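You operate a simulated robot arm through the tools that you are given. There is no shell and no other tool. Be economical: measure what you need, move in short steps, check, and stop when the job is done.

Carry out the task below with a simulated robot arm. There is one attempt and no reset: what you move stays moved.

JOB
Halt the machine, turn the key off and brush the keyboard clean.
Fine: one press of halt, then the yellow key, both before the teal brush touches the keys; brush back on the mat.

It is judged by the outcome, as a careful person would: the job done as asked, and still so three seconds after it is handed in. It fails if anything else is knocked over, pushed out of place, dropped, spilled or broken.

ROBOT AND FRAMES
A 6-joint arm with a two-finger parallel gripper, fixed in place. Base frame: the origin is at the foot of the arm, x ahead of it, y to its left, z up; the work surface is at about z = 855. Units: mm, degrees, N and s.
With the tool pointing down near the work surface it reaches from about 260 to 680 mm from the base axis. Its first joint turns from -66.0 to 66.0 degrees. Payload 2.9 kg.
Tool frame: the origin (TCP) lies between the finger pads and is the grasp point; the fingertips stand 30 mm ahead of it; z points along the fingers, y is the line along which they close. Largest opening 110 mm; finger width 20, thickness 10; the body of the gripper, 48 by 112 mm, starts 55 mm behind the TCP.
Orientation is told as [roll, pitch, yaw] about the base's x, y, z axes, in that order, counted from this pose: with the fingers straight down and closing along the base's y, the tool's x points along the base's -x, its y along +y and its z along -z.

CONTROLS
- The arm moves only by the tool servo_tool. Its argument "series" is a list of rows, each a list of 7 numbers: the opening in per cent of the stroke, from 0 (shut) to 100 (fully open), then the shift along the base's x, y, z in units of 250 mm (1.0 is 250 mm), then the turn, a rotation vector about the base's x, y, z in units of 90 degrees (1.0 is 90 degrees). In form: [[grip, x, y, z, wx, wy, wz], ...]. A call has 1 to 20 rows; each row is the pose to reach, as a shift and turn from the pose commanded when the call began. A call with a number of a shift or a turn outside -1 to 1 is refused whole. Each row takes 0.2 s and may step no farther than 50 mm and 8.6 degrees from the row before; otherwise, or with a gripper value out of range, the whole call is refused. A pose out of reach is approached as far as the arm can. The call stops where the force on the tool passes 60 N (or 10 N more than at its start, if that is more) or the arm is blocked; 0.2 s more then pass. The fingers move at their own pace (about 108 mm/s each) and stop on an object; they squeeze with about 41 N. The grip force told is the motor's: it shows also when the fingers shut on nothing. Time passes only in rows, and 0.2 s behind the last, so rows that repeat a pose let the fingers close. The reply holds the time, the measured pose of the TCP, the force on the tool along the base axes, the opening and the grip force, in the units named above and with some noise, and new pictures: "pictures" is both (left out), scene, wrist or none.
- Cameras (640 x 400 px; columns grow to the right, rows downward): "scene" is fixed at [82.7, 436.9, 1391.2]; the picture's right is [-0.74, -0.68, 0.00], its down [-0.36, 0.39, -0.85] and it looks along [0.58, -0.63, -0.53] (base axes); focal length 239 px, centre (320, 200). "wrist" rides on the gripper at [72, 17, -103] in the tool frame; the picture's right is [-0.23, 0.97, 0.00], its down [-0.76, -0.18, -0.62] and it looks along [-0.61, -0.14, 0.78] (tool axes); focal length 222 px, centre (320, 200). There is no depth. A picture from a camera that has moved, and an enlarged one, comes with that camera's place and axes in the base frame and with its lens.
- zoom(camera, box): a new picture of the part [left, top, right, bottom] of that camera's present view, enlarged. No time passes.
- job_done(): hands the job in; it is judged then, once.

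Work in short steps. Places have to be worked out from the pictures, the camera data and where the tool is seen: move nearer, look again, correct. Check each grasp and each placing, and mend what went wrong. You have 120 turns and 170 pictures in all, those below and enlarged ones among them. Open the gripper and draw the arm clear of the work before you hand the job in, unless the task says otherwise; then end with one line.

The tools are called after "Call:" by a JSON object that holds its "name" and its "arguments". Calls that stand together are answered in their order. servo_tool: Moves the arm, as the interface text tells. Its arguments: {"type":"object","properties":{"series":{"type":"array","items":{"type":"array","items":{"type":"number"}}},"pictures":{"type":"string","enum":["both","scene","wrist","none"]}},"required":["series"]} The other tools are called the same way: zoom (camera, box) takes an enlarged picture of a part of a camera's view; job_done () hands the job in.

At the start:

```text
clock: 0.0
eef_pos: [378.0, 82.6, 1287.7]
ee_rot: [0.0, 0.0, -0.1]
force: [0.1, -0.9, -0.5]
gripper_width: 109.9
gripper_force: 0.1
```

scene: 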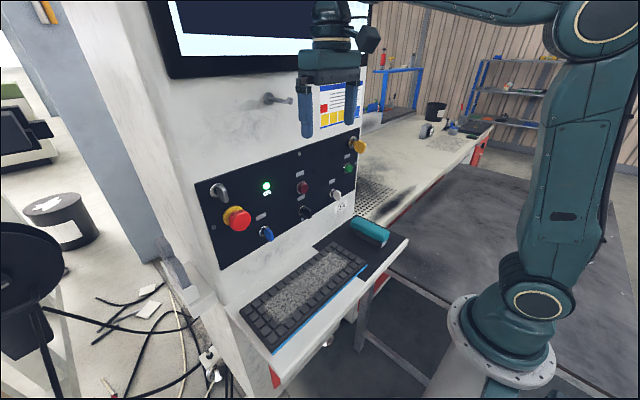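
wrist: 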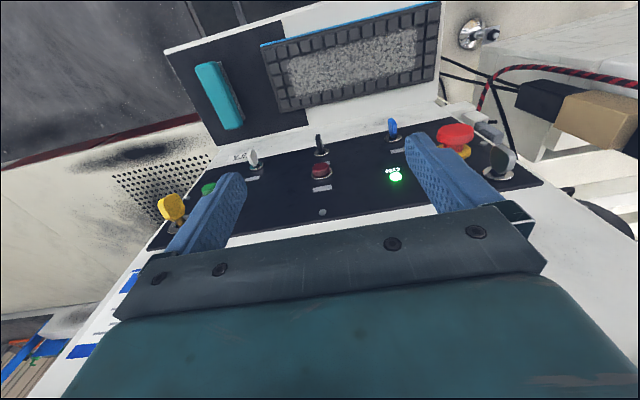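

I'll read the panel labels first by zooming in on the scene and wrist pictures.

Call:
{"name": "zoom", "arguments": {"camera": "scene", "box": [190, 120, 380, 260]}}

Call:
{"name": "zoom", "arguments": {"camera": "wrist", "box": [150, 90, 550, 260]}}

Call:
{"name": "zoom", "arguments": {"camera": "scene", "box": [220, 200, 420, 360]}}

```text
2.86 times, centred on (285, 190) of scene
camera zoom: at [82.7, 436.9, 1391.2], right [-0.74, -0.68, 0.0], down [-0.36, 0.39, -0.85], along [0.58, -0.63, -0.53], focal length 683 px, centre (420, 229)
```

zoom: 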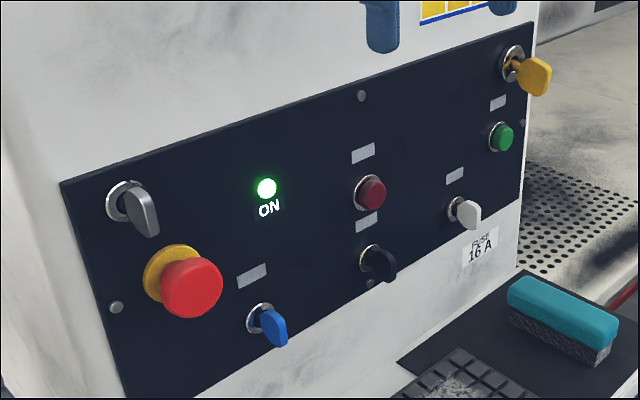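

```text
1.60 times, centred on (350, 175) of wrist
camera zoom: at [306.8, 100.3, 1392.8], right [0.23, 0.97, 0.0], down [0.76, -0.18, 0.62], along [0.61, -0.14, -0.78], focal length 355 px, centre (272, 240)
```

zoom: 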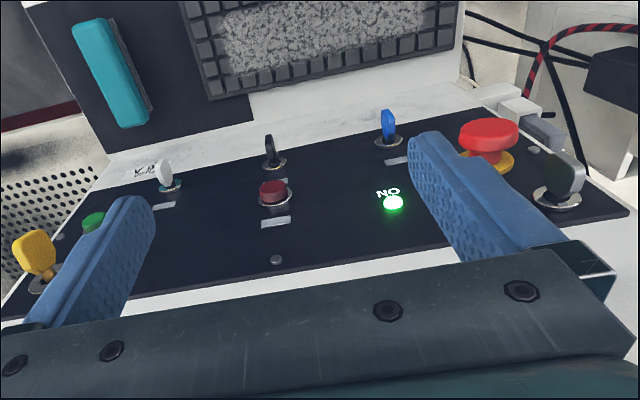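

```text
2.50 times, centred on (320, 280) of scene
camera zoom: at [82.7, 436.9, 1391.2], right [-0.74, -0.68, 0.0], down [-0.36, 0.39, -0.85], along [0.58, -0.63, -0.53], focal length 598 px, centre (320, 0)
```

zoom: 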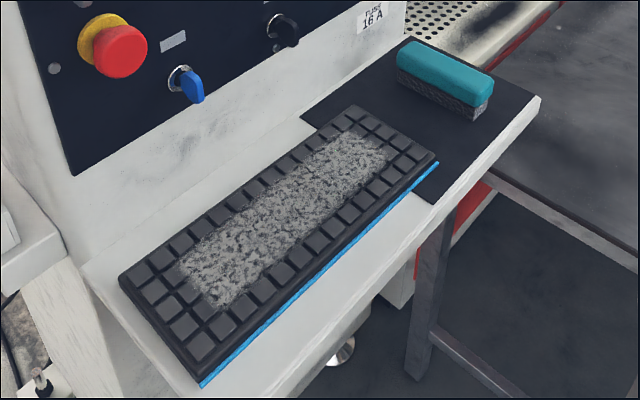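

The labels are too small to read from here. Rough triangulation puts the panel at x≈490, with the red button at about (478, 65, 1097), the E-stop at (463, 255, 1104) and the yellow key at (462, -152, 1149). I'll tilt the tool to face the panel from a distance so I can read it.

Call:
{"name": "servo_tool", "arguments": {"series": [[100, -0.02, 0, -0.07, 0, -0.085, 0], [100, -0.05, 0, -0.14, 0, -0.17, 0], [100, -0.08, 0, -0.21, 0, -0.25, 0], [100, -0.1, 0, -0.28, 0, -0.335, 0], [100, -0.12, 0, -0.35, 0, -0.42, 0], [100, -0.14, 0, -0.4, 0, -0.5, 0], [100, -0.14, 0, -0.4, 0, -0.5, 0]]}}

```text
clock: 1.6
eef_pos: [314.0, 115.9, 1466.0]
ee_rot: [-0.2, -40.5, 0.0]
force: [0.0, 0.1, 0.3]
gripper_width: 109.7
gripper_force: 0.2
out of reach, approached as far as the arm can: row 1, 2, 3, 4, 5, 6, 7
camera wrist: at [191.9, 135.1, 1496.2], right [0.17, 0.97, 0.15], down [0.17, -0.18, 0.97], along [0.97, -0.14, -0.2], focal length 222 px, centre (320, 200)
```

scene: 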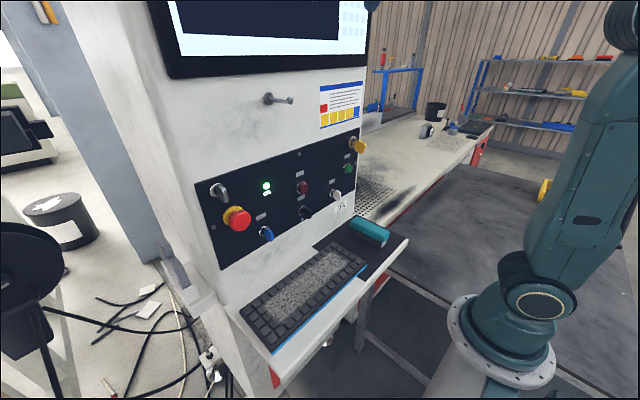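
wrist: 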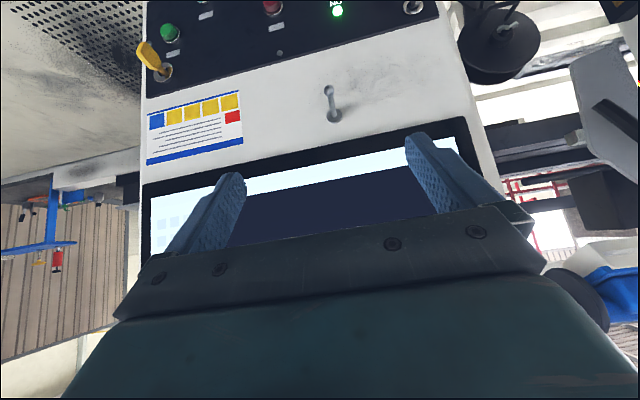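

The arm couldn't reach that pose and went high. An instruction card is visible, so I'll read it and the labels.

Call:
{"name": "zoom", "arguments": {"camera": "wrist", "box": [140, 0, 440, 180]}}

Call:
{"name": "zoom", "arguments": {"camera": "scene", "box": [310, 75, 370, 135]}}

```text
2.13 times, centred on (290, 90) of wrist
camera zoom: at [191.9, 135.1, 1496.2], right [0.17, 0.97, 0.15], down [0.17, -0.18, 0.97], along [0.97, -0.14, -0.2], focal length 474 px, centre (384, 435)
```

zoom: 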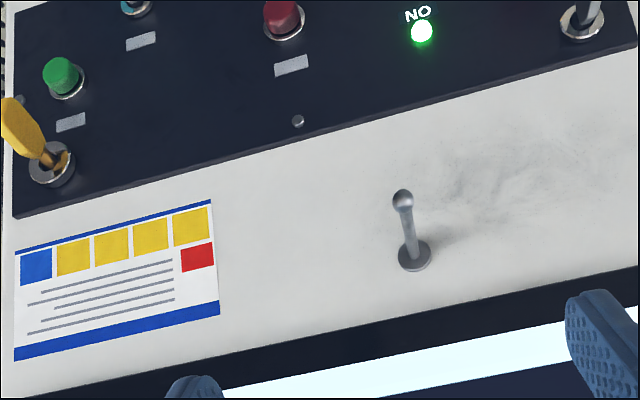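

```text
6.67 times, centred on (340, 105) of scene
camera zoom: at [82.6, 436.9, 1391.3], right [-0.74, -0.68, 0.0], down [-0.36, 0.39, -0.85], along [0.58, -0.63, -0.53], focal length 1594 px, centre (187, 833)
```

zoom: 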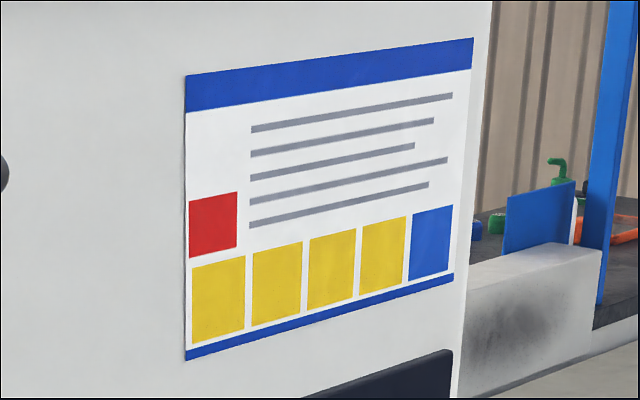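

The labels are blank, so I take the dark-red push-button (paired with green and the ON lamp) as halt; the mushroom is the emergency stop. I'll make a small move to see how commands resume after the clamp.

Call:
{"name": "servo_tool", "arguments": {"series": [[0, 0.1, 0, 0, 0, 0.05, 0], [0, 0.2, 0, 0, 0, 0.1, 0]], "pictures": "none"}}

```text
clock: 2.2
eef_pos: [364.5, 113.8, 1462.4]
ee_rot: [-0.1, -31.5, 0.0]
force: [-1.1, -0.1, 0.1]
gripper_width: 0.0
gripper_force: 17.6
```

Commands resume from the actual pose. I'll descend in front of the panel with the tilt at about -31° and the gripper shut.

Call:
{"name": "servo_tool", "arguments": {"series": [[0, 0.0, -0.03, -0.15, 0, 0, 0], [0, 0.0, -0.06, -0.3, 0, 0, 0], [0, 0.0, -0.09, -0.45, 0, 0, 0], [0, 0.0, -0.12, -0.6, 0, 0, 0], [0, 0.0, -0.15, -0.75, 0, 0, 0], [0, 0.0, -0.18, -0.9, 0, 0, 0], [0, 0.0, -0.2, -1.0, 0, 0, 0]]}}

```text
clock: 3.8
eef_pos: [385.1, 85.1, 1407.7]
ee_rot: [0.0, -31.3, 0.1]
force: [0.4, 0.0, -0.6]
gripper_width: 0.0
gripper_force: 37.1
out of reach, approached as far as the arm can: row 2, 3, 4, 5, 6, 7
camera wrist: at [269.1, 102.9, 1458.7], right [0.2, 0.97, 0.12], down [0.33, -0.18, 0.93], along [0.92, -0.14, -0.35], focal length 222 px, centre (320, 200)
```

scene: 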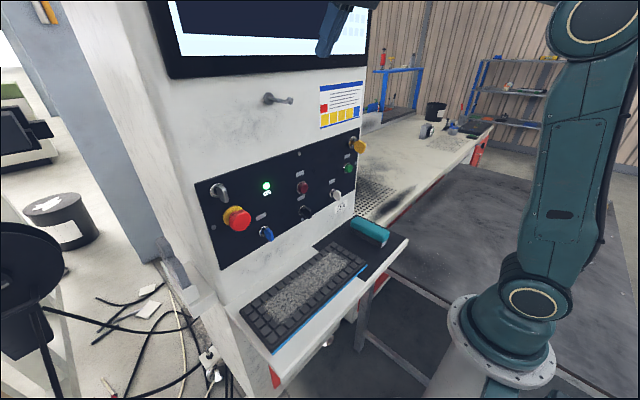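
wrist: 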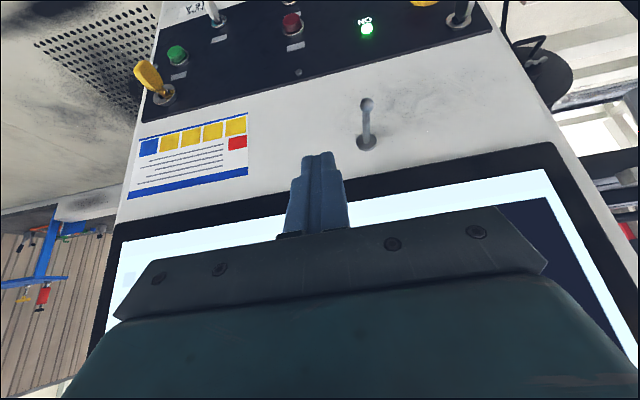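

Tilted poses are limited close in and high up. I'll ease the tilt to about -20°, descend to z≈1180 and check how it goes.

Call:
{"name": "servo_tool", "arguments": {"series": [[0, 0.02, -0.02, -0.1, 0, 0.06, 0], [0, 0.04, -0.04, -0.25, 0, 0.12, 0], [0, 0.04, -0.06, -0.4, 0, 0.12, 0], [0, 0.04, -0.08, -0.55, 0, 0.12, 0], [0, 0.04, -0.08, -0.7, 0, 0.12, 0], [0, 0.04, -0.08, -0.85, 0, 0.12, 0], [0, 0.04, -0.08, -0.95, 0, 0.12, 0]]}}

```text
clock: 5.4
eef_pos: [426.2, 72.4, 1335.5]
ee_rot: [-0.1, -20.5, 0.0]
force: [-0.8, -0.5, -0.2]
gripper_width: 0.0
gripper_force: 37.7
out of reach, approached as far as the arm can: row 3, 4, 5, 6, 7
camera wrist: at [323.4, 90.5, 1407.4], right [0.21, 0.97, 0.08], down [0.49, -0.18, 0.85], along [0.84, -0.14, -0.52], focal length 222 px, centre (320, 200)
```

scene: 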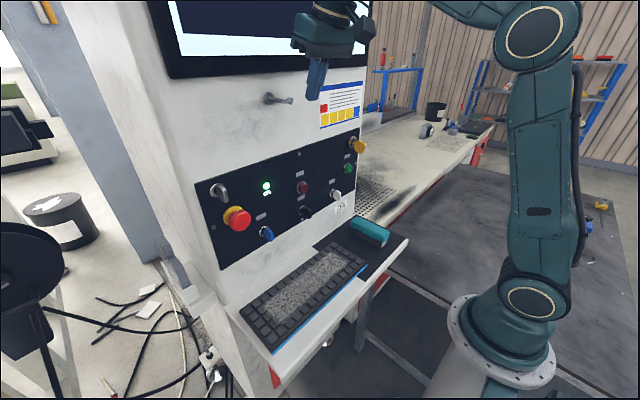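
wrist: 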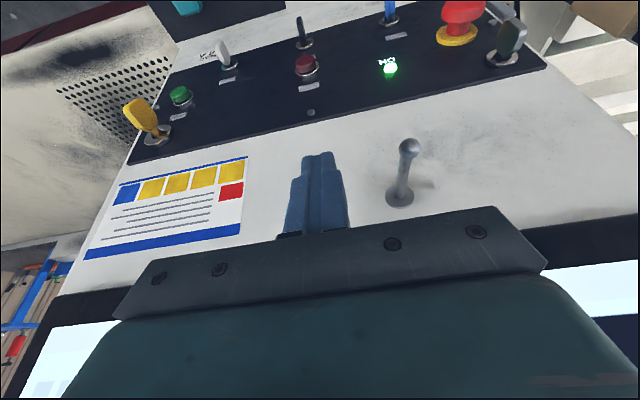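

There's a tilt limit that depends on height, so I'll use only small tilts. The key and button are in good view now, so I'll zoom in on both.

Call:
{"name": "zoom", "arguments": {"camera": "wrist", "box": [110, 60, 230, 180]}}

Call:
{"name": "zoom", "arguments": {"camera": "wrist", "box": [200, 0, 540, 130]}}

Call:
{"name": "zoom", "arguments": {"camera": "scene", "box": [325, 125, 385, 215]}}

```text
3.33 times, centred on (170, 120) of wrist
camera zoom: at [323.4, 90.5, 1407.4], right [0.21, 0.97, 0.08], down [0.49, -0.18, 0.85], along [0.84, -0.14, -0.52], focal length 740 px, centre (820, 467)
```

zoom: 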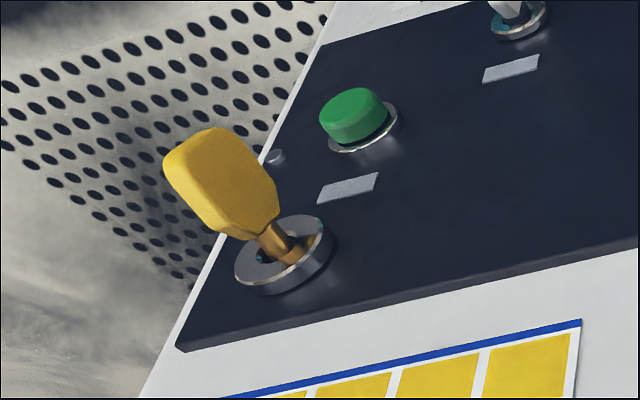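

```text
1.88 times, centred on (370, 65) of wrist
camera zoom: at [323.4, 90.5, 1407.4], right [0.21, 0.97, 0.08], down [0.49, -0.18, 0.85], along [0.84, -0.14, -0.52], focal length 418 px, centre (226, 454)
```

zoom: 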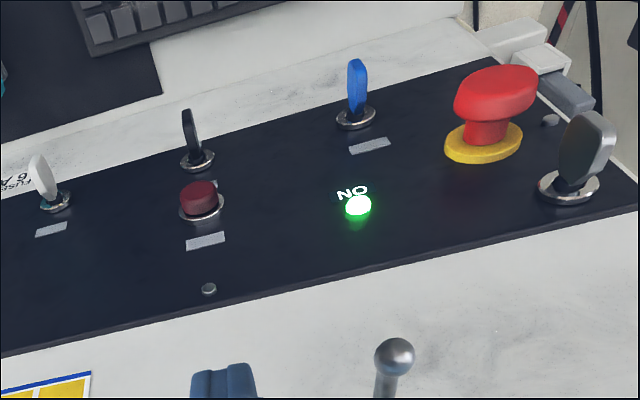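

```text
4.44 times, centred on (355, 170) of scene
camera zoom: at [82.7, 436.9, 1391.2], right [-0.74, -0.68, 0.0], down [-0.36, 0.39, -0.85], along [0.58, -0.63, -0.53], focal length 1063 px, centre (164, 333)
```

zoom: 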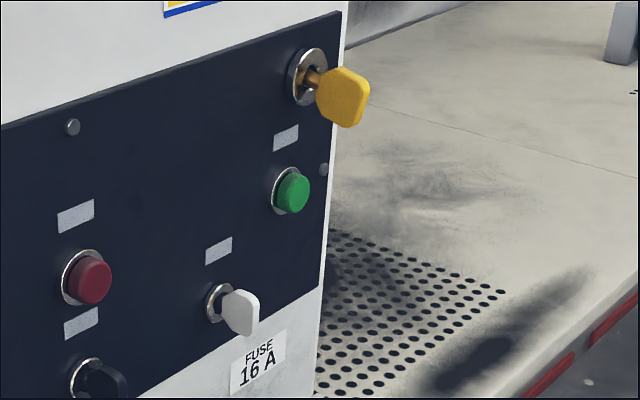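

The red button face is at about (469, 70, 1103). I'll reduce the tilt to -8° and descend in front of it at x≈405.

Call:
{"name": "servo_tool", "arguments": {"series": [[0, -0.04, 0, 0, 0, 0.07, 0], [0, -0.08, 0, -0.1, 0, 0.14, 0], [0, -0.08, -0.01, -0.25, 0, 0.14, 0], [0, -0.08, -0.01, -0.4, 0, 0.14, 0], [0, -0.08, -0.01, -0.55, 0, 0.14, 0], [0, -0.08, -0.01, -0.7, 0, 0.14, 0], [0, -0.08, -0.01, -0.8, 0, 0.14, 0]]}}

```text
clock: 7.0
eef_pos: [440.9, 87.4, 1264.7]
ee_rot: [-0.3, -9.7, 0.2]
force: [2.2, 1.3, 14.8]
gripper_width: 0.1
gripper_force: 38.0
out of reach, approached as far as the arm can: row 1, 4, 5, 6, 7
stopped in row 7: the force on the tool passed its limit (the readings are from after the stop); the commanded pose is now the measured one
camera wrist: at [352.4, 104.8, 1354.7], right [0.22, 0.97, 0.04], down [0.65, -0.17, 0.74], along [0.73, -0.14, -0.67], focal length 222 px, centre (320, 200)
```

scene: 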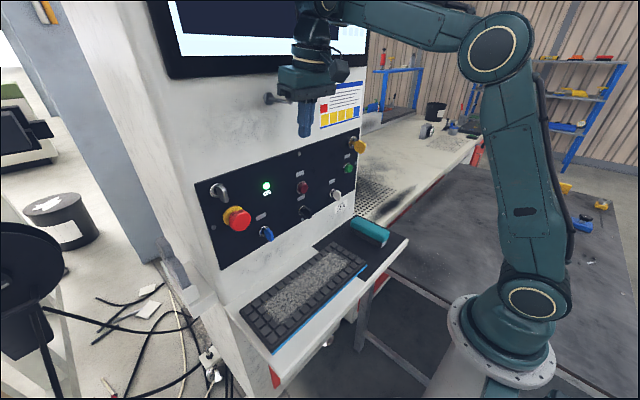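
wrist: 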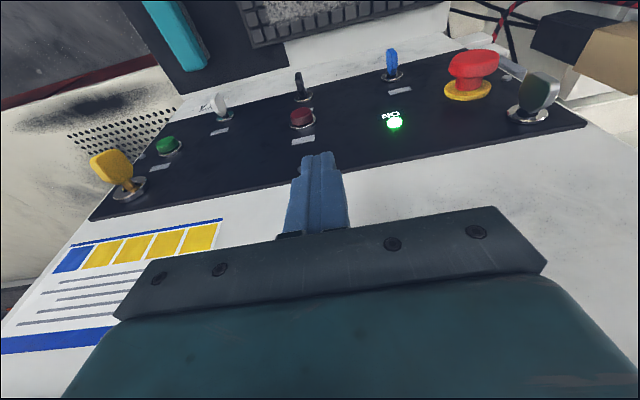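

The gripper body touched the peg while being clamped. I'll lift off it and back away, return to tool-straight-down, and test the reach from there.

Call:
{"name": "servo_tool", "arguments": {"series": [[0, 0, 0, 0.1, 0, 0, 0], [0, -0.04, -0.06, 0.14, 0, 0.05, 0], [0, -0.1, -0.1, 0.14, 0, 0.107, 0], [0, -0.18, -0.1, 0.1, 0, 0.107, 0]]}}

Call:
{"name": "zoom", "arguments": {"camera": "scene", "box": [240, 70, 320, 120]}}

```text
clock: 8.0
eef_pos: [396.5, 63.5, 1288.6]
ee_rot: [-0.2, 0.3, 0.3]
force: [-0.3, -0.6, -0.4]
gripper_width: 0.0
gripper_force: 37.2
out of reach, approached as far as the arm can: row 2
camera wrist: at [324.4, 80.4, 1391.8], right [0.22, 0.97, 0.0], down [0.77, -0.17, 0.62], along [0.6, -0.14, -0.78], focal length 222 px, centre (320, 200)
```

scene: 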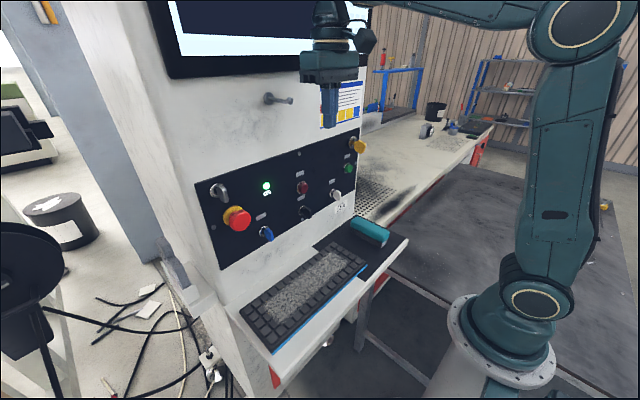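
wrist: 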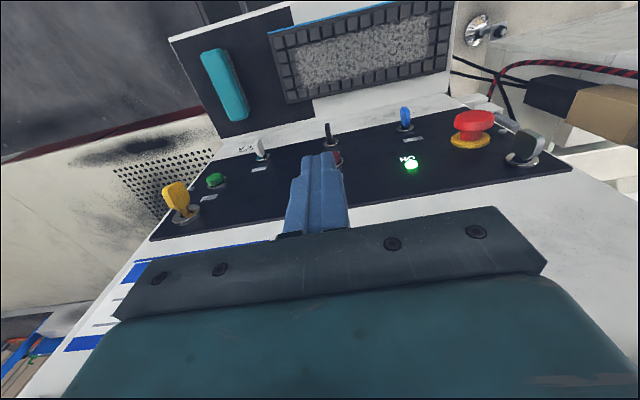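

```text
8.00 times, centred on (280, 95) of scene
camera zoom: at [82.7, 437.0, 1391.2], right [-0.74, -0.68, 0.0], down [-0.36, 0.39, -0.85], along [0.58, -0.63, -0.53], focal length 1913 px, centre (640, 1040)
```

zoom: 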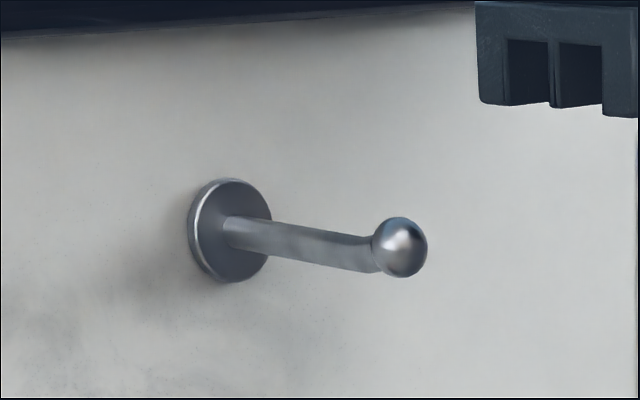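

The peg is intact. Next I'll test a straight-down descent at tilt 0.

Call:
{"name": "servo_tool", "arguments": {"series": [[0, 0, 0, -0.12, 0, 0, 0], [0, 0, 0, -0.24, 0, 0, 0], [0, 0, 0, -0.36, 0, 0, 0], [0, 0, 0, -0.48, 0, 0, 0], [0, 0, 0, -0.6, 0, 0, 0]]}}

```text
clock: 9.2
eef_pos: [396.3, 62.3, 1137.6]
ee_rot: [-0.2, 0.3, 0.3]
force: [0.6, 0.4, 0.0]
gripper_width: 0.0
gripper_force: 37.6
camera wrist: at [324.4, 79.7, 1241.2], right [0.22, 0.97, 0.0], down [0.77, -0.17, 0.62], along [0.6, -0.14, -0.78], focal length 222 px, centre (320, 200)
```

scene: 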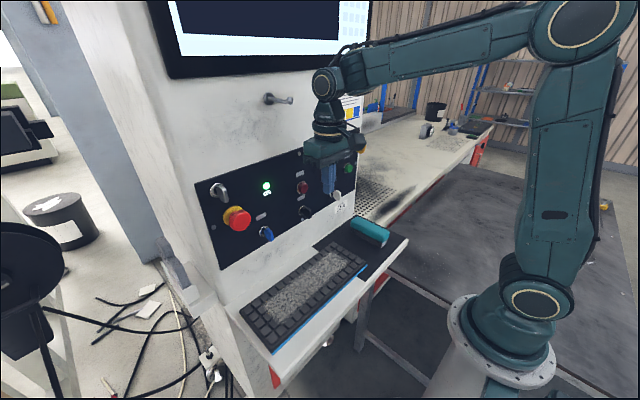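
wrist: 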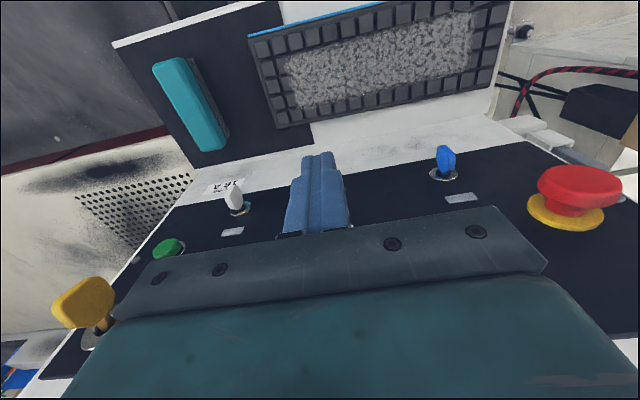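

The straight-down descent works. I'll test tilting here at x≈396, well clear of the panel.

Call:
{"name": "servo_tool", "arguments": {"series": [[0, 0, 0, 0, 0, -0.09, 0], [0, 0, 0, 0, 0, -0.18, 0], [0, 0, 0, 0, 0, -0.27, 0], [0, 0, 0, 0, 0, -0.36, 0], [0, 0, 0, 0, 0, -0.45, 0], [0, 0, 0, 0, 0, -0.54, 0]]}}

```text
clock: 10.6
eef_pos: [395.5, 63.8, 1138.2]
ee_rot: [-0.5, -48.5, 0.5]
force: [-0.2, 0.1, 0.7]
gripper_width: 0.0
gripper_force: 37.1
camera wrist: at [270.7, 79.5, 1152.5], right [0.15, 0.98, 0.16], down [0.04, -0.17, 0.98], along [0.99, -0.14, -0.06], focal length 222 px, centre (320, 200)
```

scene: 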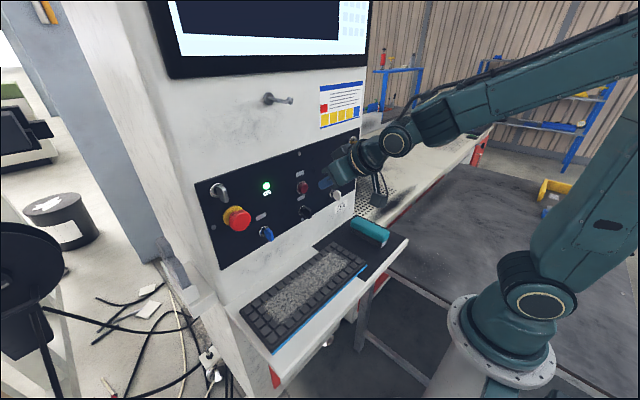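
wrist: 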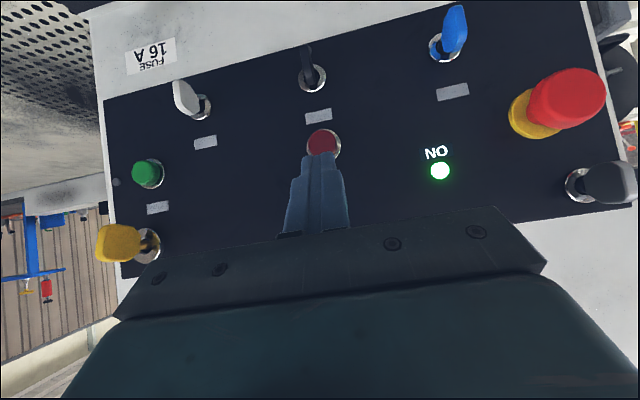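

Tilting works at this height, and the view is near frontal. I'll zoom to look at the key's angle and marks.

Call:
{"name": "zoom", "arguments": {"camera": "wrist", "box": [85, 140, 205, 280]}}

Call:
{"name": "zoom", "arguments": {"camera": "wrist", "box": [400, 0, 640, 210]}}

```text
2.86 times, centred on (145, 210) of wrist
camera zoom: at [270.7, 79.5, 1152.5], right [0.15, 0.98, 0.16], down [0.04, -0.17, 0.98], along [0.99, -0.14, -0.06], focal length 635 px, centre (820, 171)
```

zoom: 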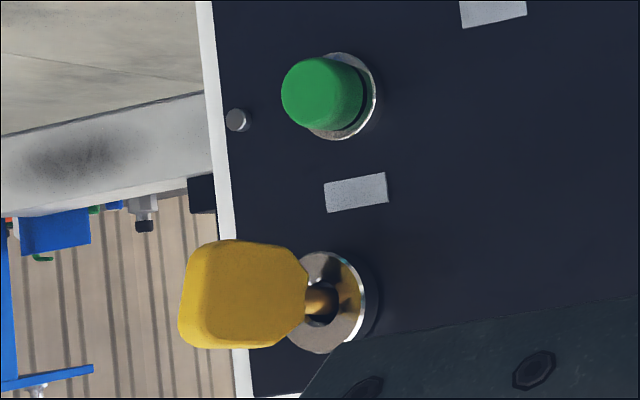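

```text
1.90 times, centred on (520, 105) of wrist
camera zoom: at [270.7, 79.5, 1152.5], right [0.15, 0.98, 0.16], down [0.04, -0.17, 0.98], along [0.99, -0.14, -0.06], focal length 423 px, centre (-61, 381)
```

zoom: 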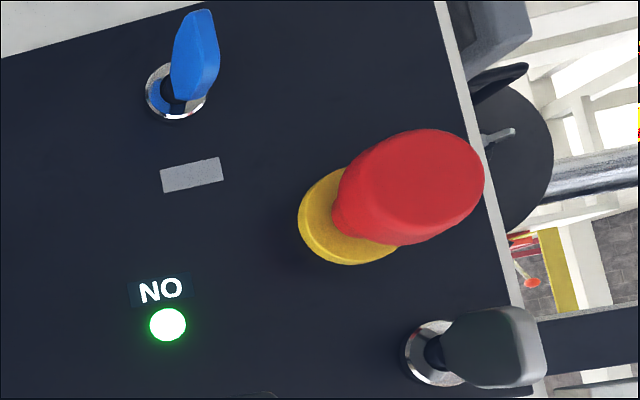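

To find the key's on/off marks I'll move sideways toward the yellow key, staying back at x≈385.

Call:
{"name": "servo_tool", "arguments": {"series": [[0, -0.02, -0.12, 0.04, 0, 0, 0], [0, -0.04, -0.26, 0.08, 0, 0, 0], [0, -0.04, -0.4, 0.12, 0, 0, 0], [0, -0.04, -0.54, 0.15, 0, 0, 0], [0, -0.04, -0.66, 0.15, 0, 0, 0]]}}

Call:
{"name": "zoom", "arguments": {"camera": "wrist", "box": [160, 60, 360, 185]}}

```text
clock: 11.8
eef_pos: [383.3, -105.3, 1176.3]
ee_rot: [-0.5, -48.4, 0.5]
force: [0.4, 0.0, -0.2]
gripper_width: 0.0
gripper_force: 37.2
camera wrist: at [258.3, -87.4, 1190.7], right [0.15, 0.98, 0.16], down [0.04, -0.17, 0.98], along [0.99, -0.14, -0.07], focal length 222 px, centre (320, 200)
```

scene: 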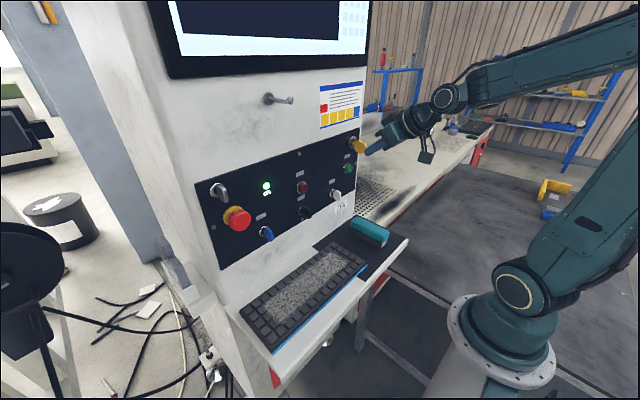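
wrist: 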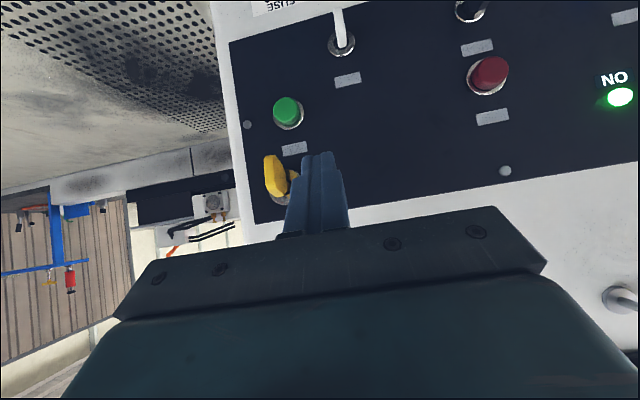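

```text
3.20 times, centred on (260, 122) of wrist
camera zoom: at [258.3, -87.4, 1190.7], right [0.15, 0.98, 0.16], down [0.04, -0.17, 0.98], along [0.99, -0.14, -0.07], focal length 711 px, centre (512, 448)
```

zoom: 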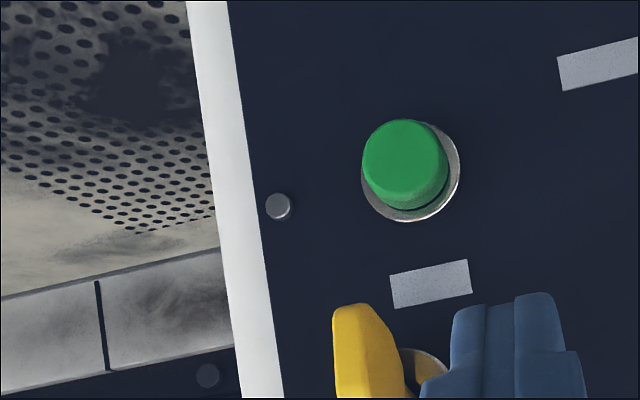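

The gripper hides part of the key. I'll shift further in -y and up so the key shows to the right of the fingers.

Call:
{"name": "servo_tool", "arguments": {"series": [[0, 0, -0.12, 0.08, 0, 0, 0], [0, 0, -0.24, 0.16, 0, 0, 0]]}}

Call:
{"name": "zoom", "arguments": {"camera": "wrist", "box": [240, 60, 440, 185]}}

```text
clock: 12.3
eef_pos: [382.1, -164.2, 1217.4]
ee_rot: [-0.5, -48.4, 0.5]
force: [0.9, -0.3, -0.4]
gripper_width: 0.0
gripper_force: 37.7
camera wrist: at [257.6, -147.2, 1231.7], right [0.15, 0.98, 0.16], down [0.04, -0.17, 0.98], along [0.99, -0.14, -0.07], focal length 222 px, centre (320, 200)
```

scene: 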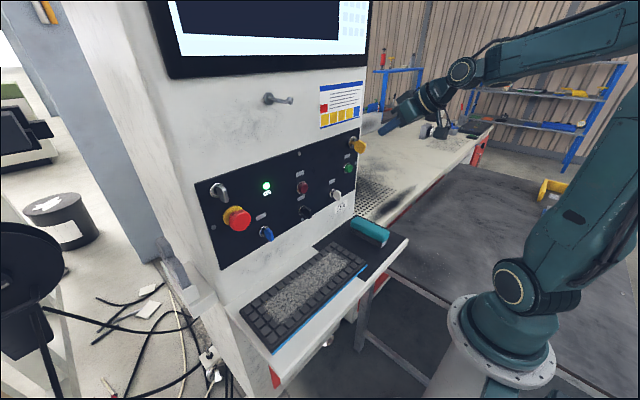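
wrist: 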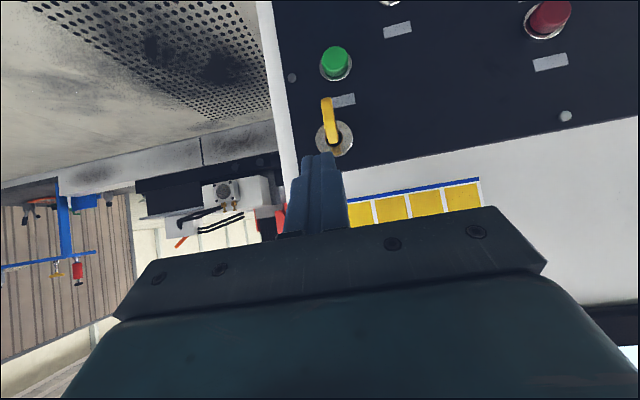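

```text
3.20 times, centred on (340, 122) of wrist
camera zoom: at [257.6, -147.2, 1231.7], right [0.15, 0.98, 0.16], down [0.04, -0.17, 0.98], along [0.99, -0.14, -0.07], focal length 711 px, centre (256, 448)
```

zoom: 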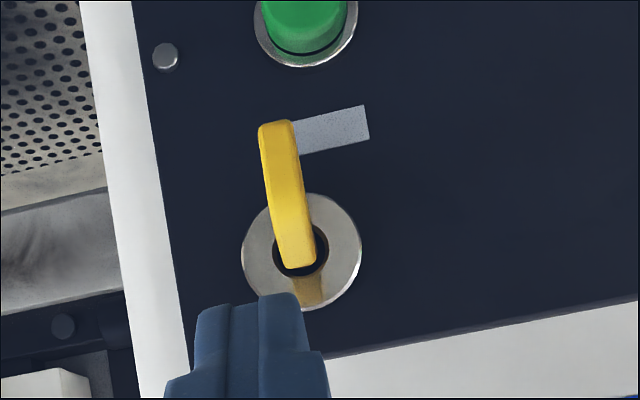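

The key bow stands vertical and the bezel has no marks. Halt comes first. From two views the button face is at about (485, 61, 1085), so I'll tilt to about -75° and stage in front of it.

Call:
{"name": "servo_tool", "arguments": {"series": [[0, 0, 0.15, -0.08, 0, -0.05, 0], [0, 0, 0.3, -0.16, 0, -0.1, 0], [0, 0, 0.45, -0.24, 0, -0.15, 0], [0, 0, 0.6, -0.32, 0, -0.2, 0], [0, 0, 0.75, -0.42, 0, -0.25, 0], [0, 0, 0.9, -0.525, 0, -0.294, 0], [0, 0.06, 0.9, -0.525, 0, -0.294, 0]]}}

```text
clock: 13.9
eef_pos: [424.6, 71.7, 1097.4]
ee_rot: [-1.4, -74.8, 1.3]
force: [0.1, 0.0, -0.4]
gripper_width: 0.1
gripper_force: 37.7
out of reach, approached as far as the arm can: row 5, 6, 7
camera wrist: at [306.3, 87.9, 1054.9], right [0.06, 0.98, 0.21], down [-0.4, -0.17, 0.9], along [0.91, -0.14, 0.38], focal length 222 px, centre (320, 200)
```

scene: 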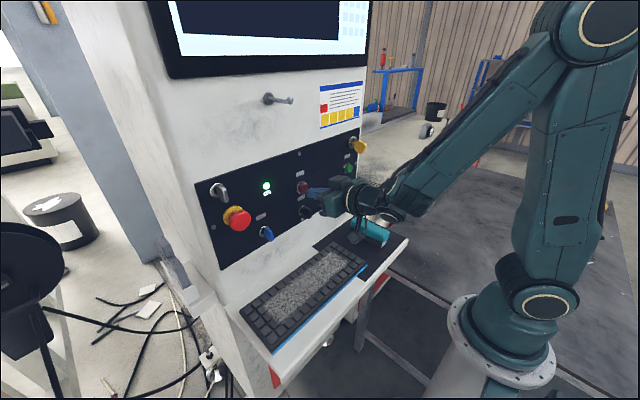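
wrist: 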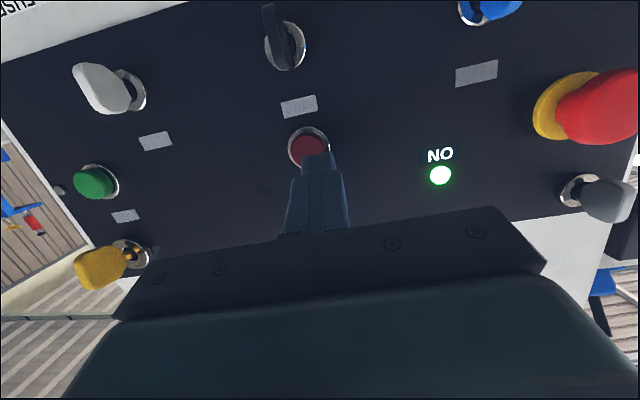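

It clamped slightly to (424.6, 71.7, 1097). I'll check the tip against the button.

Call:
{"name": "zoom", "arguments": {"camera": "wrist", "box": [250, 80, 390, 220]}}

Call:
{"name": "zoom", "arguments": {"camera": "scene", "box": [270, 160, 350, 230]}}

```text
2.86 times, centred on (320, 150) of wrist
camera zoom: at [306.3, 87.9, 1054.9], right [0.06, 0.98, 0.21], down [-0.4, -0.17, 0.9], along [0.91, -0.14, 0.38], focal length 635 px, centre (320, 343)
```

zoom: 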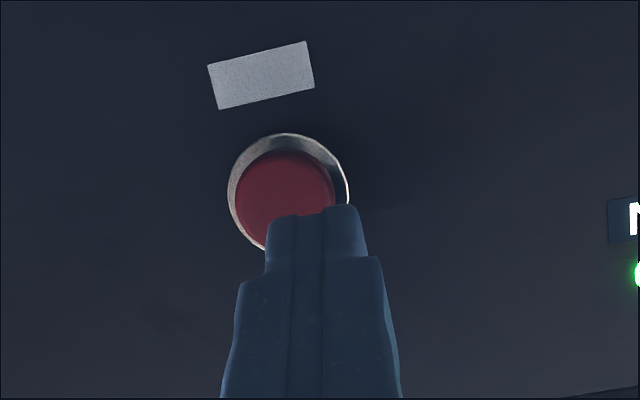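

```text
5.71 times, centred on (310, 195) of scene
camera zoom: at [82.6, 437.0, 1391.2], right [-0.74, -0.68, 0.0], down [-0.36, 0.39, -0.85], along [0.58, -0.63, -0.53], focal length 1366 px, centre (377, 229)
```

zoom: 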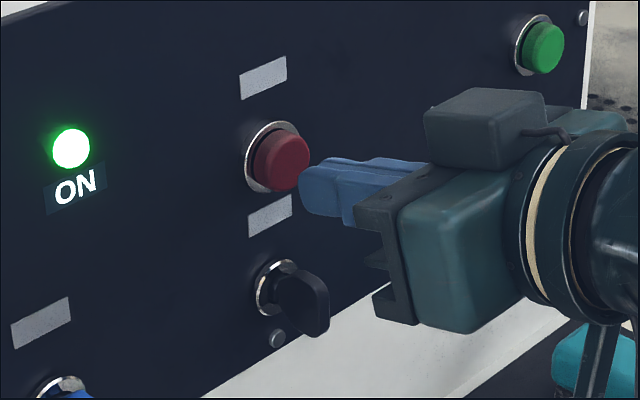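

The button centre is at about (485, 60.5, 1083). I'll align y and z and close to about 12 mm away.

Call:
{"name": "servo_tool", "arguments": {"series": [[0, 0.02, -0.03, -0.03, 0, 0, 0], [0, 0.05, -0.045, -0.055, 0, 0, 0], [0, 0.06, -0.045, -0.055, 0, 0, 0]]}}

Call:
{"name": "zoom", "arguments": {"camera": "scene", "box": [270, 160, 350, 230]}}

Call:
{"name": "zoom", "arguments": {"camera": "wrist", "box": [250, 80, 390, 220]}}

```text
clock: 14.8
eef_pos: [438.9, 58.3, 1083.2]
ee_rot: [-1.4, -74.8, 1.2]
force: [0.0, -0.1, 0.0]
gripper_width: 0.0
gripper_force: 37.4
camera wrist: at [321.5, 76.7, 1040.8], right [0.06, 0.98, 0.21], down [-0.4, -0.17, 0.9], along [0.91, -0.14, 0.38], focal length 222 px, centre (320, 200)
```

scene: 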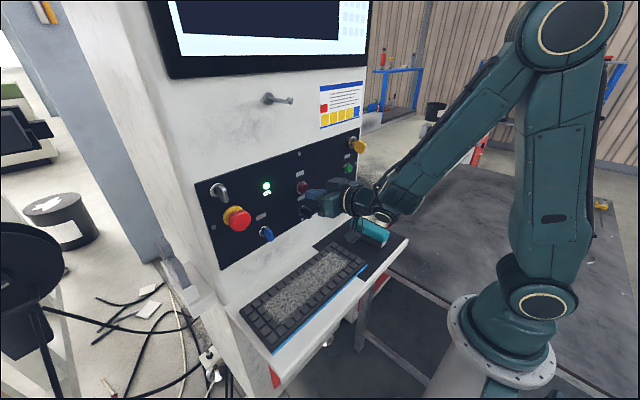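
wrist: 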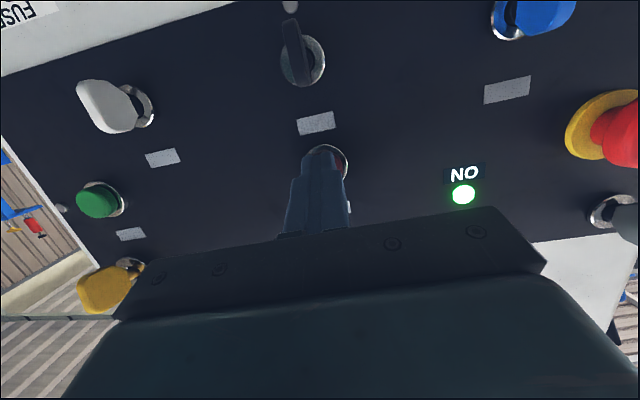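

```text
5.71 times, centred on (310, 195) of scene
camera zoom: at [82.7, 436.9, 1391.2], right [-0.74, -0.68, 0.0], down [-0.36, 0.39, -0.85], along [0.58, -0.63, -0.53], focal length 1366 px, centre (377, 229)
```

zoom: 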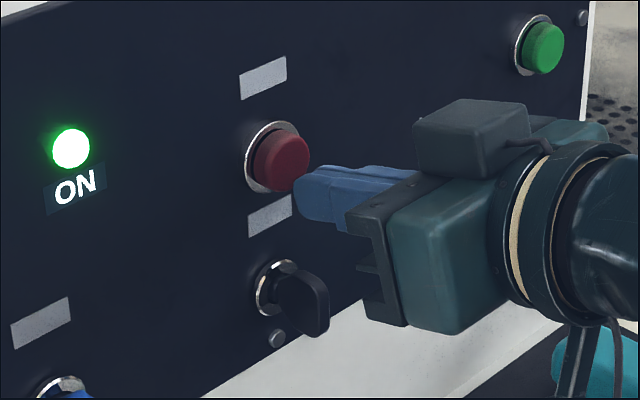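

```text
2.86 times, centred on (320, 150) of wrist
camera zoom: at [321.5, 76.7, 1040.8], right [0.06, 0.98, 0.21], down [-0.4, -0.17, 0.9], along [0.91, -0.14, 0.38], focal length 635 px, centre (320, 343)
```

zoom: 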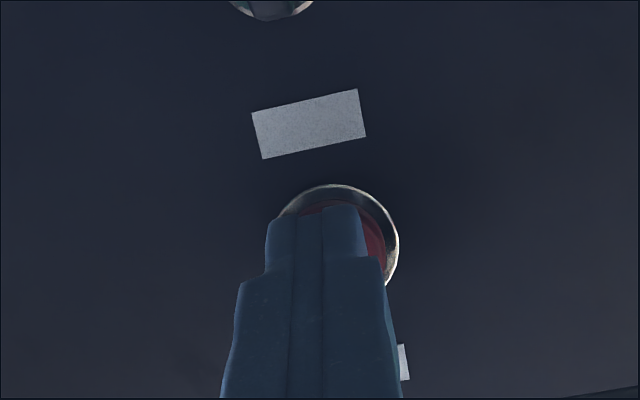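

The tip is nearly aligned. I'll nudge y by +4 mm and z by -2 mm, then creep forward in small rows while watching force and the lamp.

Call:
{"name": "servo_tool", "arguments": {"series": [[0, 0.008, 0.016, -0.008, 0, 0, 0], [0, 0.02, 0.016, -0.008, 0, 0, 0], [0, 0.032, 0.016, -0.008, 0, 0, 0], [0, 0.044, 0.016, -0.008, 0, 0, 0]], "pictures": "scene"}}

Call:
{"name": "zoom", "arguments": {"camera": "scene", "box": [250, 160, 330, 230]}}

```text
clock: 15.8
eef_pos: [451.0, 63.7, 1080.3]
ee_rot: [-1.5, -74.9, 1.1]
force: [-1.8, -1.3, -0.9]
gripper_width: 0.0
gripper_force: 37.8
```

scene: 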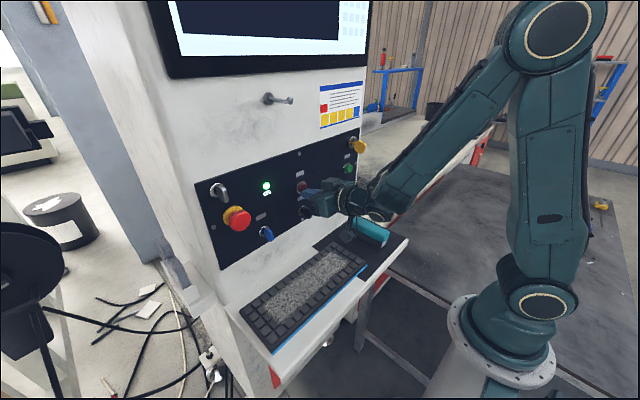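

```text
5.71 times, centred on (290, 195) of scene
camera zoom: at [82.6, 436.9, 1391.3], right [-0.74, -0.68, 0.0], down [-0.36, 0.39, -0.85], along [0.58, -0.63, -0.53], focal length 1366 px, centre (491, 229)
```

zoom: 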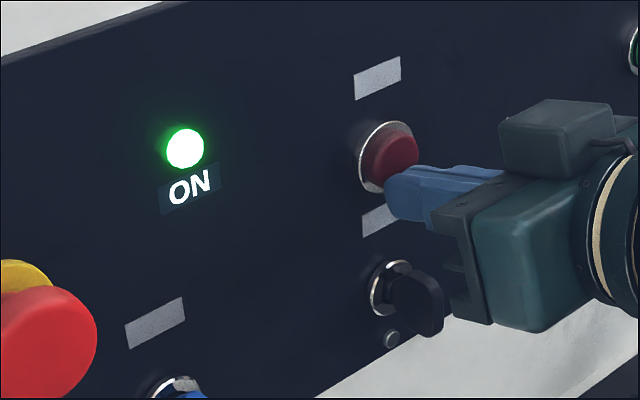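

No contact yet. The estimates agree on a button axis at z≈1085, so I'll raise 3 mm and keep creeping forward.

Call:
{"name": "servo_tool", "arguments": {"series": [[0, 0.0, -0.01, 0.014, 0, 0, 0], [0, 0.01, -0.01, 0.014, 0, 0, 0], [0, 0.02, -0.01, 0.014, 0, 0, 0], [0, 0.03, -0.01, 0.014, 0, 0, 0]], "pictures": "none"}}

Call:
{"name": "zoom", "arguments": {"camera": "scene", "box": [250, 160, 330, 230]}}

```text
clock: 16.8
eef_pos: [457.3, 60.9, 1084.1]
ee_rot: [-1.3, -74.7, 1.3]
force: [-42.2, 2.4, 6.1]
gripper_width: 0.0
gripper_force: 37.6
```

```text
5.71 times, centred on (290, 195) of scene
camera zoom: at [81.2, 437.0, 1391.3], right [-0.74, -0.68, 0.0], down [-0.36, 0.39, -0.85], along [0.58, -0.63, -0.53], focal length 1366 px, centre (491, 229)
```

zoom: 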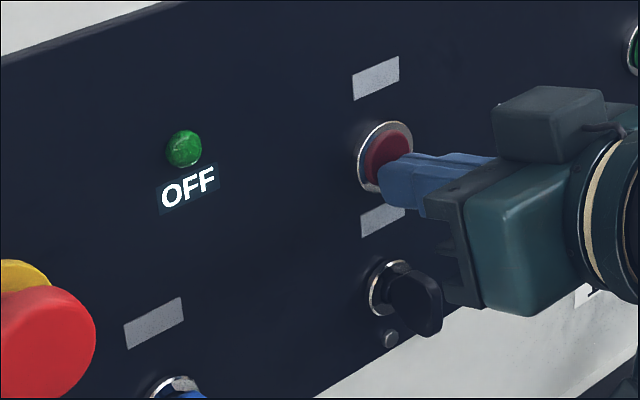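

One press done: 42 N felt and the lamp now reads OFF. I'll back straight out.

Call:
{"name": "servo_tool", "arguments": {"series": [[0, -0.06, 0, 0, 0, 0, 0], [0, -0.14, 0, 0.0, 0, 0, 0], [0, -0.22, 0, 0.03, 0, 0, 0]]}}

Call:
{"name": "zoom", "arguments": {"camera": "scene", "box": [190, 120, 380, 260]}}

```text
clock: 17.6
eef_pos: [423.4, 64.6, 1101.8]
ee_rot: [-1.3, -74.8, 1.0]
force: [-0.2, -0.1, 0.7]
gripper_width: 0.3
gripper_force: 37.6
out of reach, approached as far as the arm can: row 2, 3
camera wrist: at [305.9, 82.8, 1059.5], right [0.06, 0.97, 0.21], down [-0.4, -0.17, 0.9], along [0.91, -0.14, 0.38], focal length 222 px, centre (320, 200)
```

scene: 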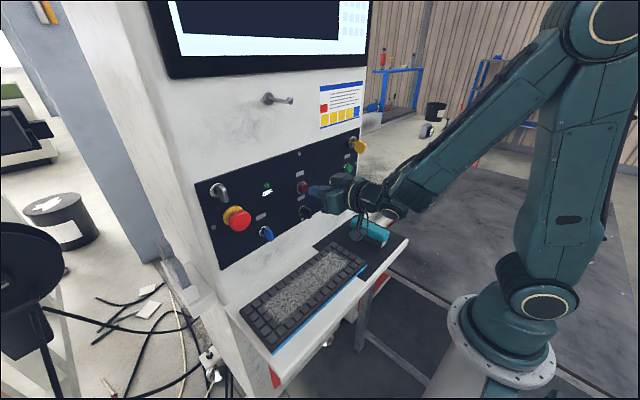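
wrist: 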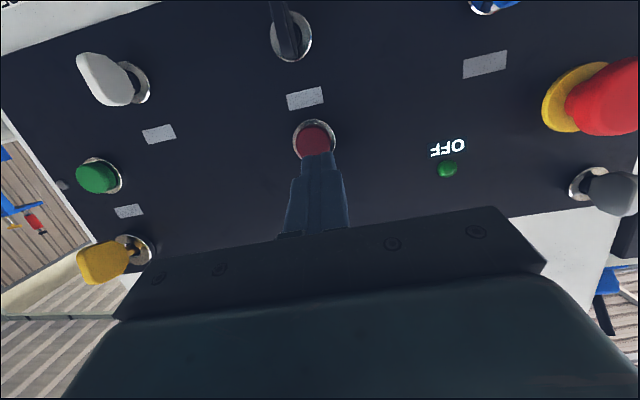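

```text
2.86 times, centred on (285, 190) of scene
camera zoom: at [82.7, 436.9, 1391.2], right [-0.74, -0.68, 0.0], down [-0.36, 0.39, -0.85], along [0.58, -0.63, -0.53], focal length 683 px, centre (420, 229)
```

zoom: 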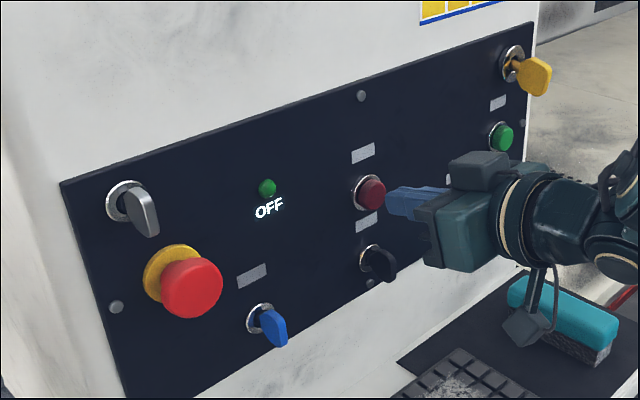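

Halt is confirmed. Next is the key: its axis is at y≈-154, z≈1151, and the bow spans z 1131–1169 from about x=450 on. I'll move part of the way there and check the reach with a flatter tilt.

Call:
{"name": "servo_tool", "arguments": {"series": [[0, -0.02, -0.1, 0.05, 0, 0, 0], [0, -0.04, -0.22, 0.1, 0, 0, 0], [0, -0.06, -0.34, 0.15, 0, -0.03, 0], [0, -0.08, -0.46, 0.2, 0, -0.06, 0], [0, -0.08, -0.54, 0.2, 0, -0.1, 0]]}}

```text
clock: 18.8
eef_pos: [418.1, -72.9, 1157.3]
ee_rot: [-3.6, -83.9, 3.4]
force: [0.2, 0.2, 1.0]
gripper_width: 0.0
gripper_force: 38.1
out of reach, approached as far as the arm can: row 1, 2, 3, 4, 5
camera wrist: at [307.7, -55.7, 1096.4], right [0.03, 0.98, 0.22], down [-0.54, -0.17, 0.82], along [0.84, -0.14, 0.52], focal length 222 px, centre (320, 200)
```

scene: 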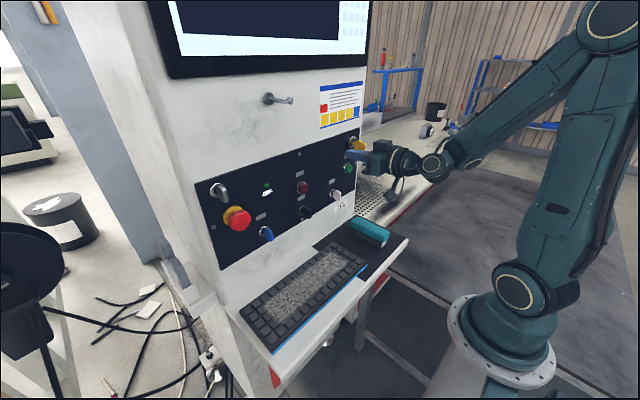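
wrist: 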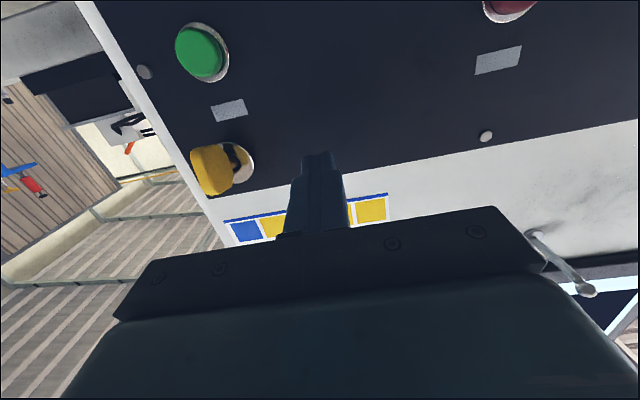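

Good reach here. I'll refine the bow position from this view before going in front of it.

Call:
{"name": "zoom", "arguments": {"camera": "wrist", "box": [160, 120, 280, 210]}}

Call:
{"name": "zoom", "arguments": {"camera": "scene", "box": [330, 120, 400, 190]}}

```text
4.44 times, centred on (220, 165) of wrist
camera zoom: at [307.7, -55.7, 1096.4], right [0.03, 0.98, 0.22], down [-0.54, -0.17, 0.82], along [0.84, -0.14, 0.52], focal length 987 px, centre (764, 356)
```

zoom: 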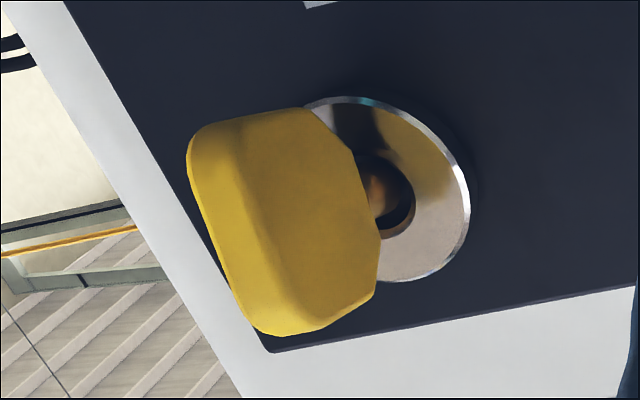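

```text
5.71 times, centred on (365, 155) of scene
camera zoom: at [82.6, 436.9, 1391.3], right [-0.74, -0.68, 0.0], down [-0.36, 0.39, -0.85], along [0.58, -0.63, -0.53], focal length 1366 px, centre (63, 457)
```

zoom: 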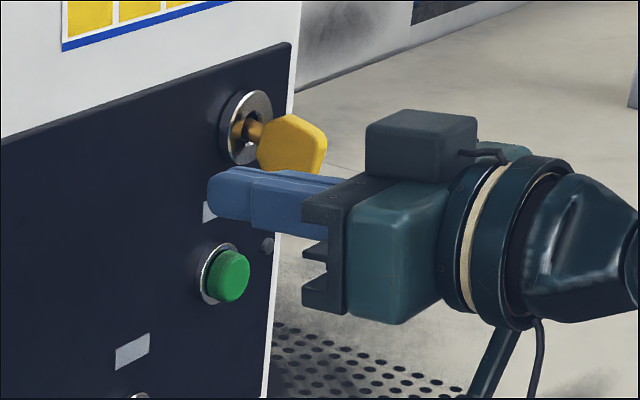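

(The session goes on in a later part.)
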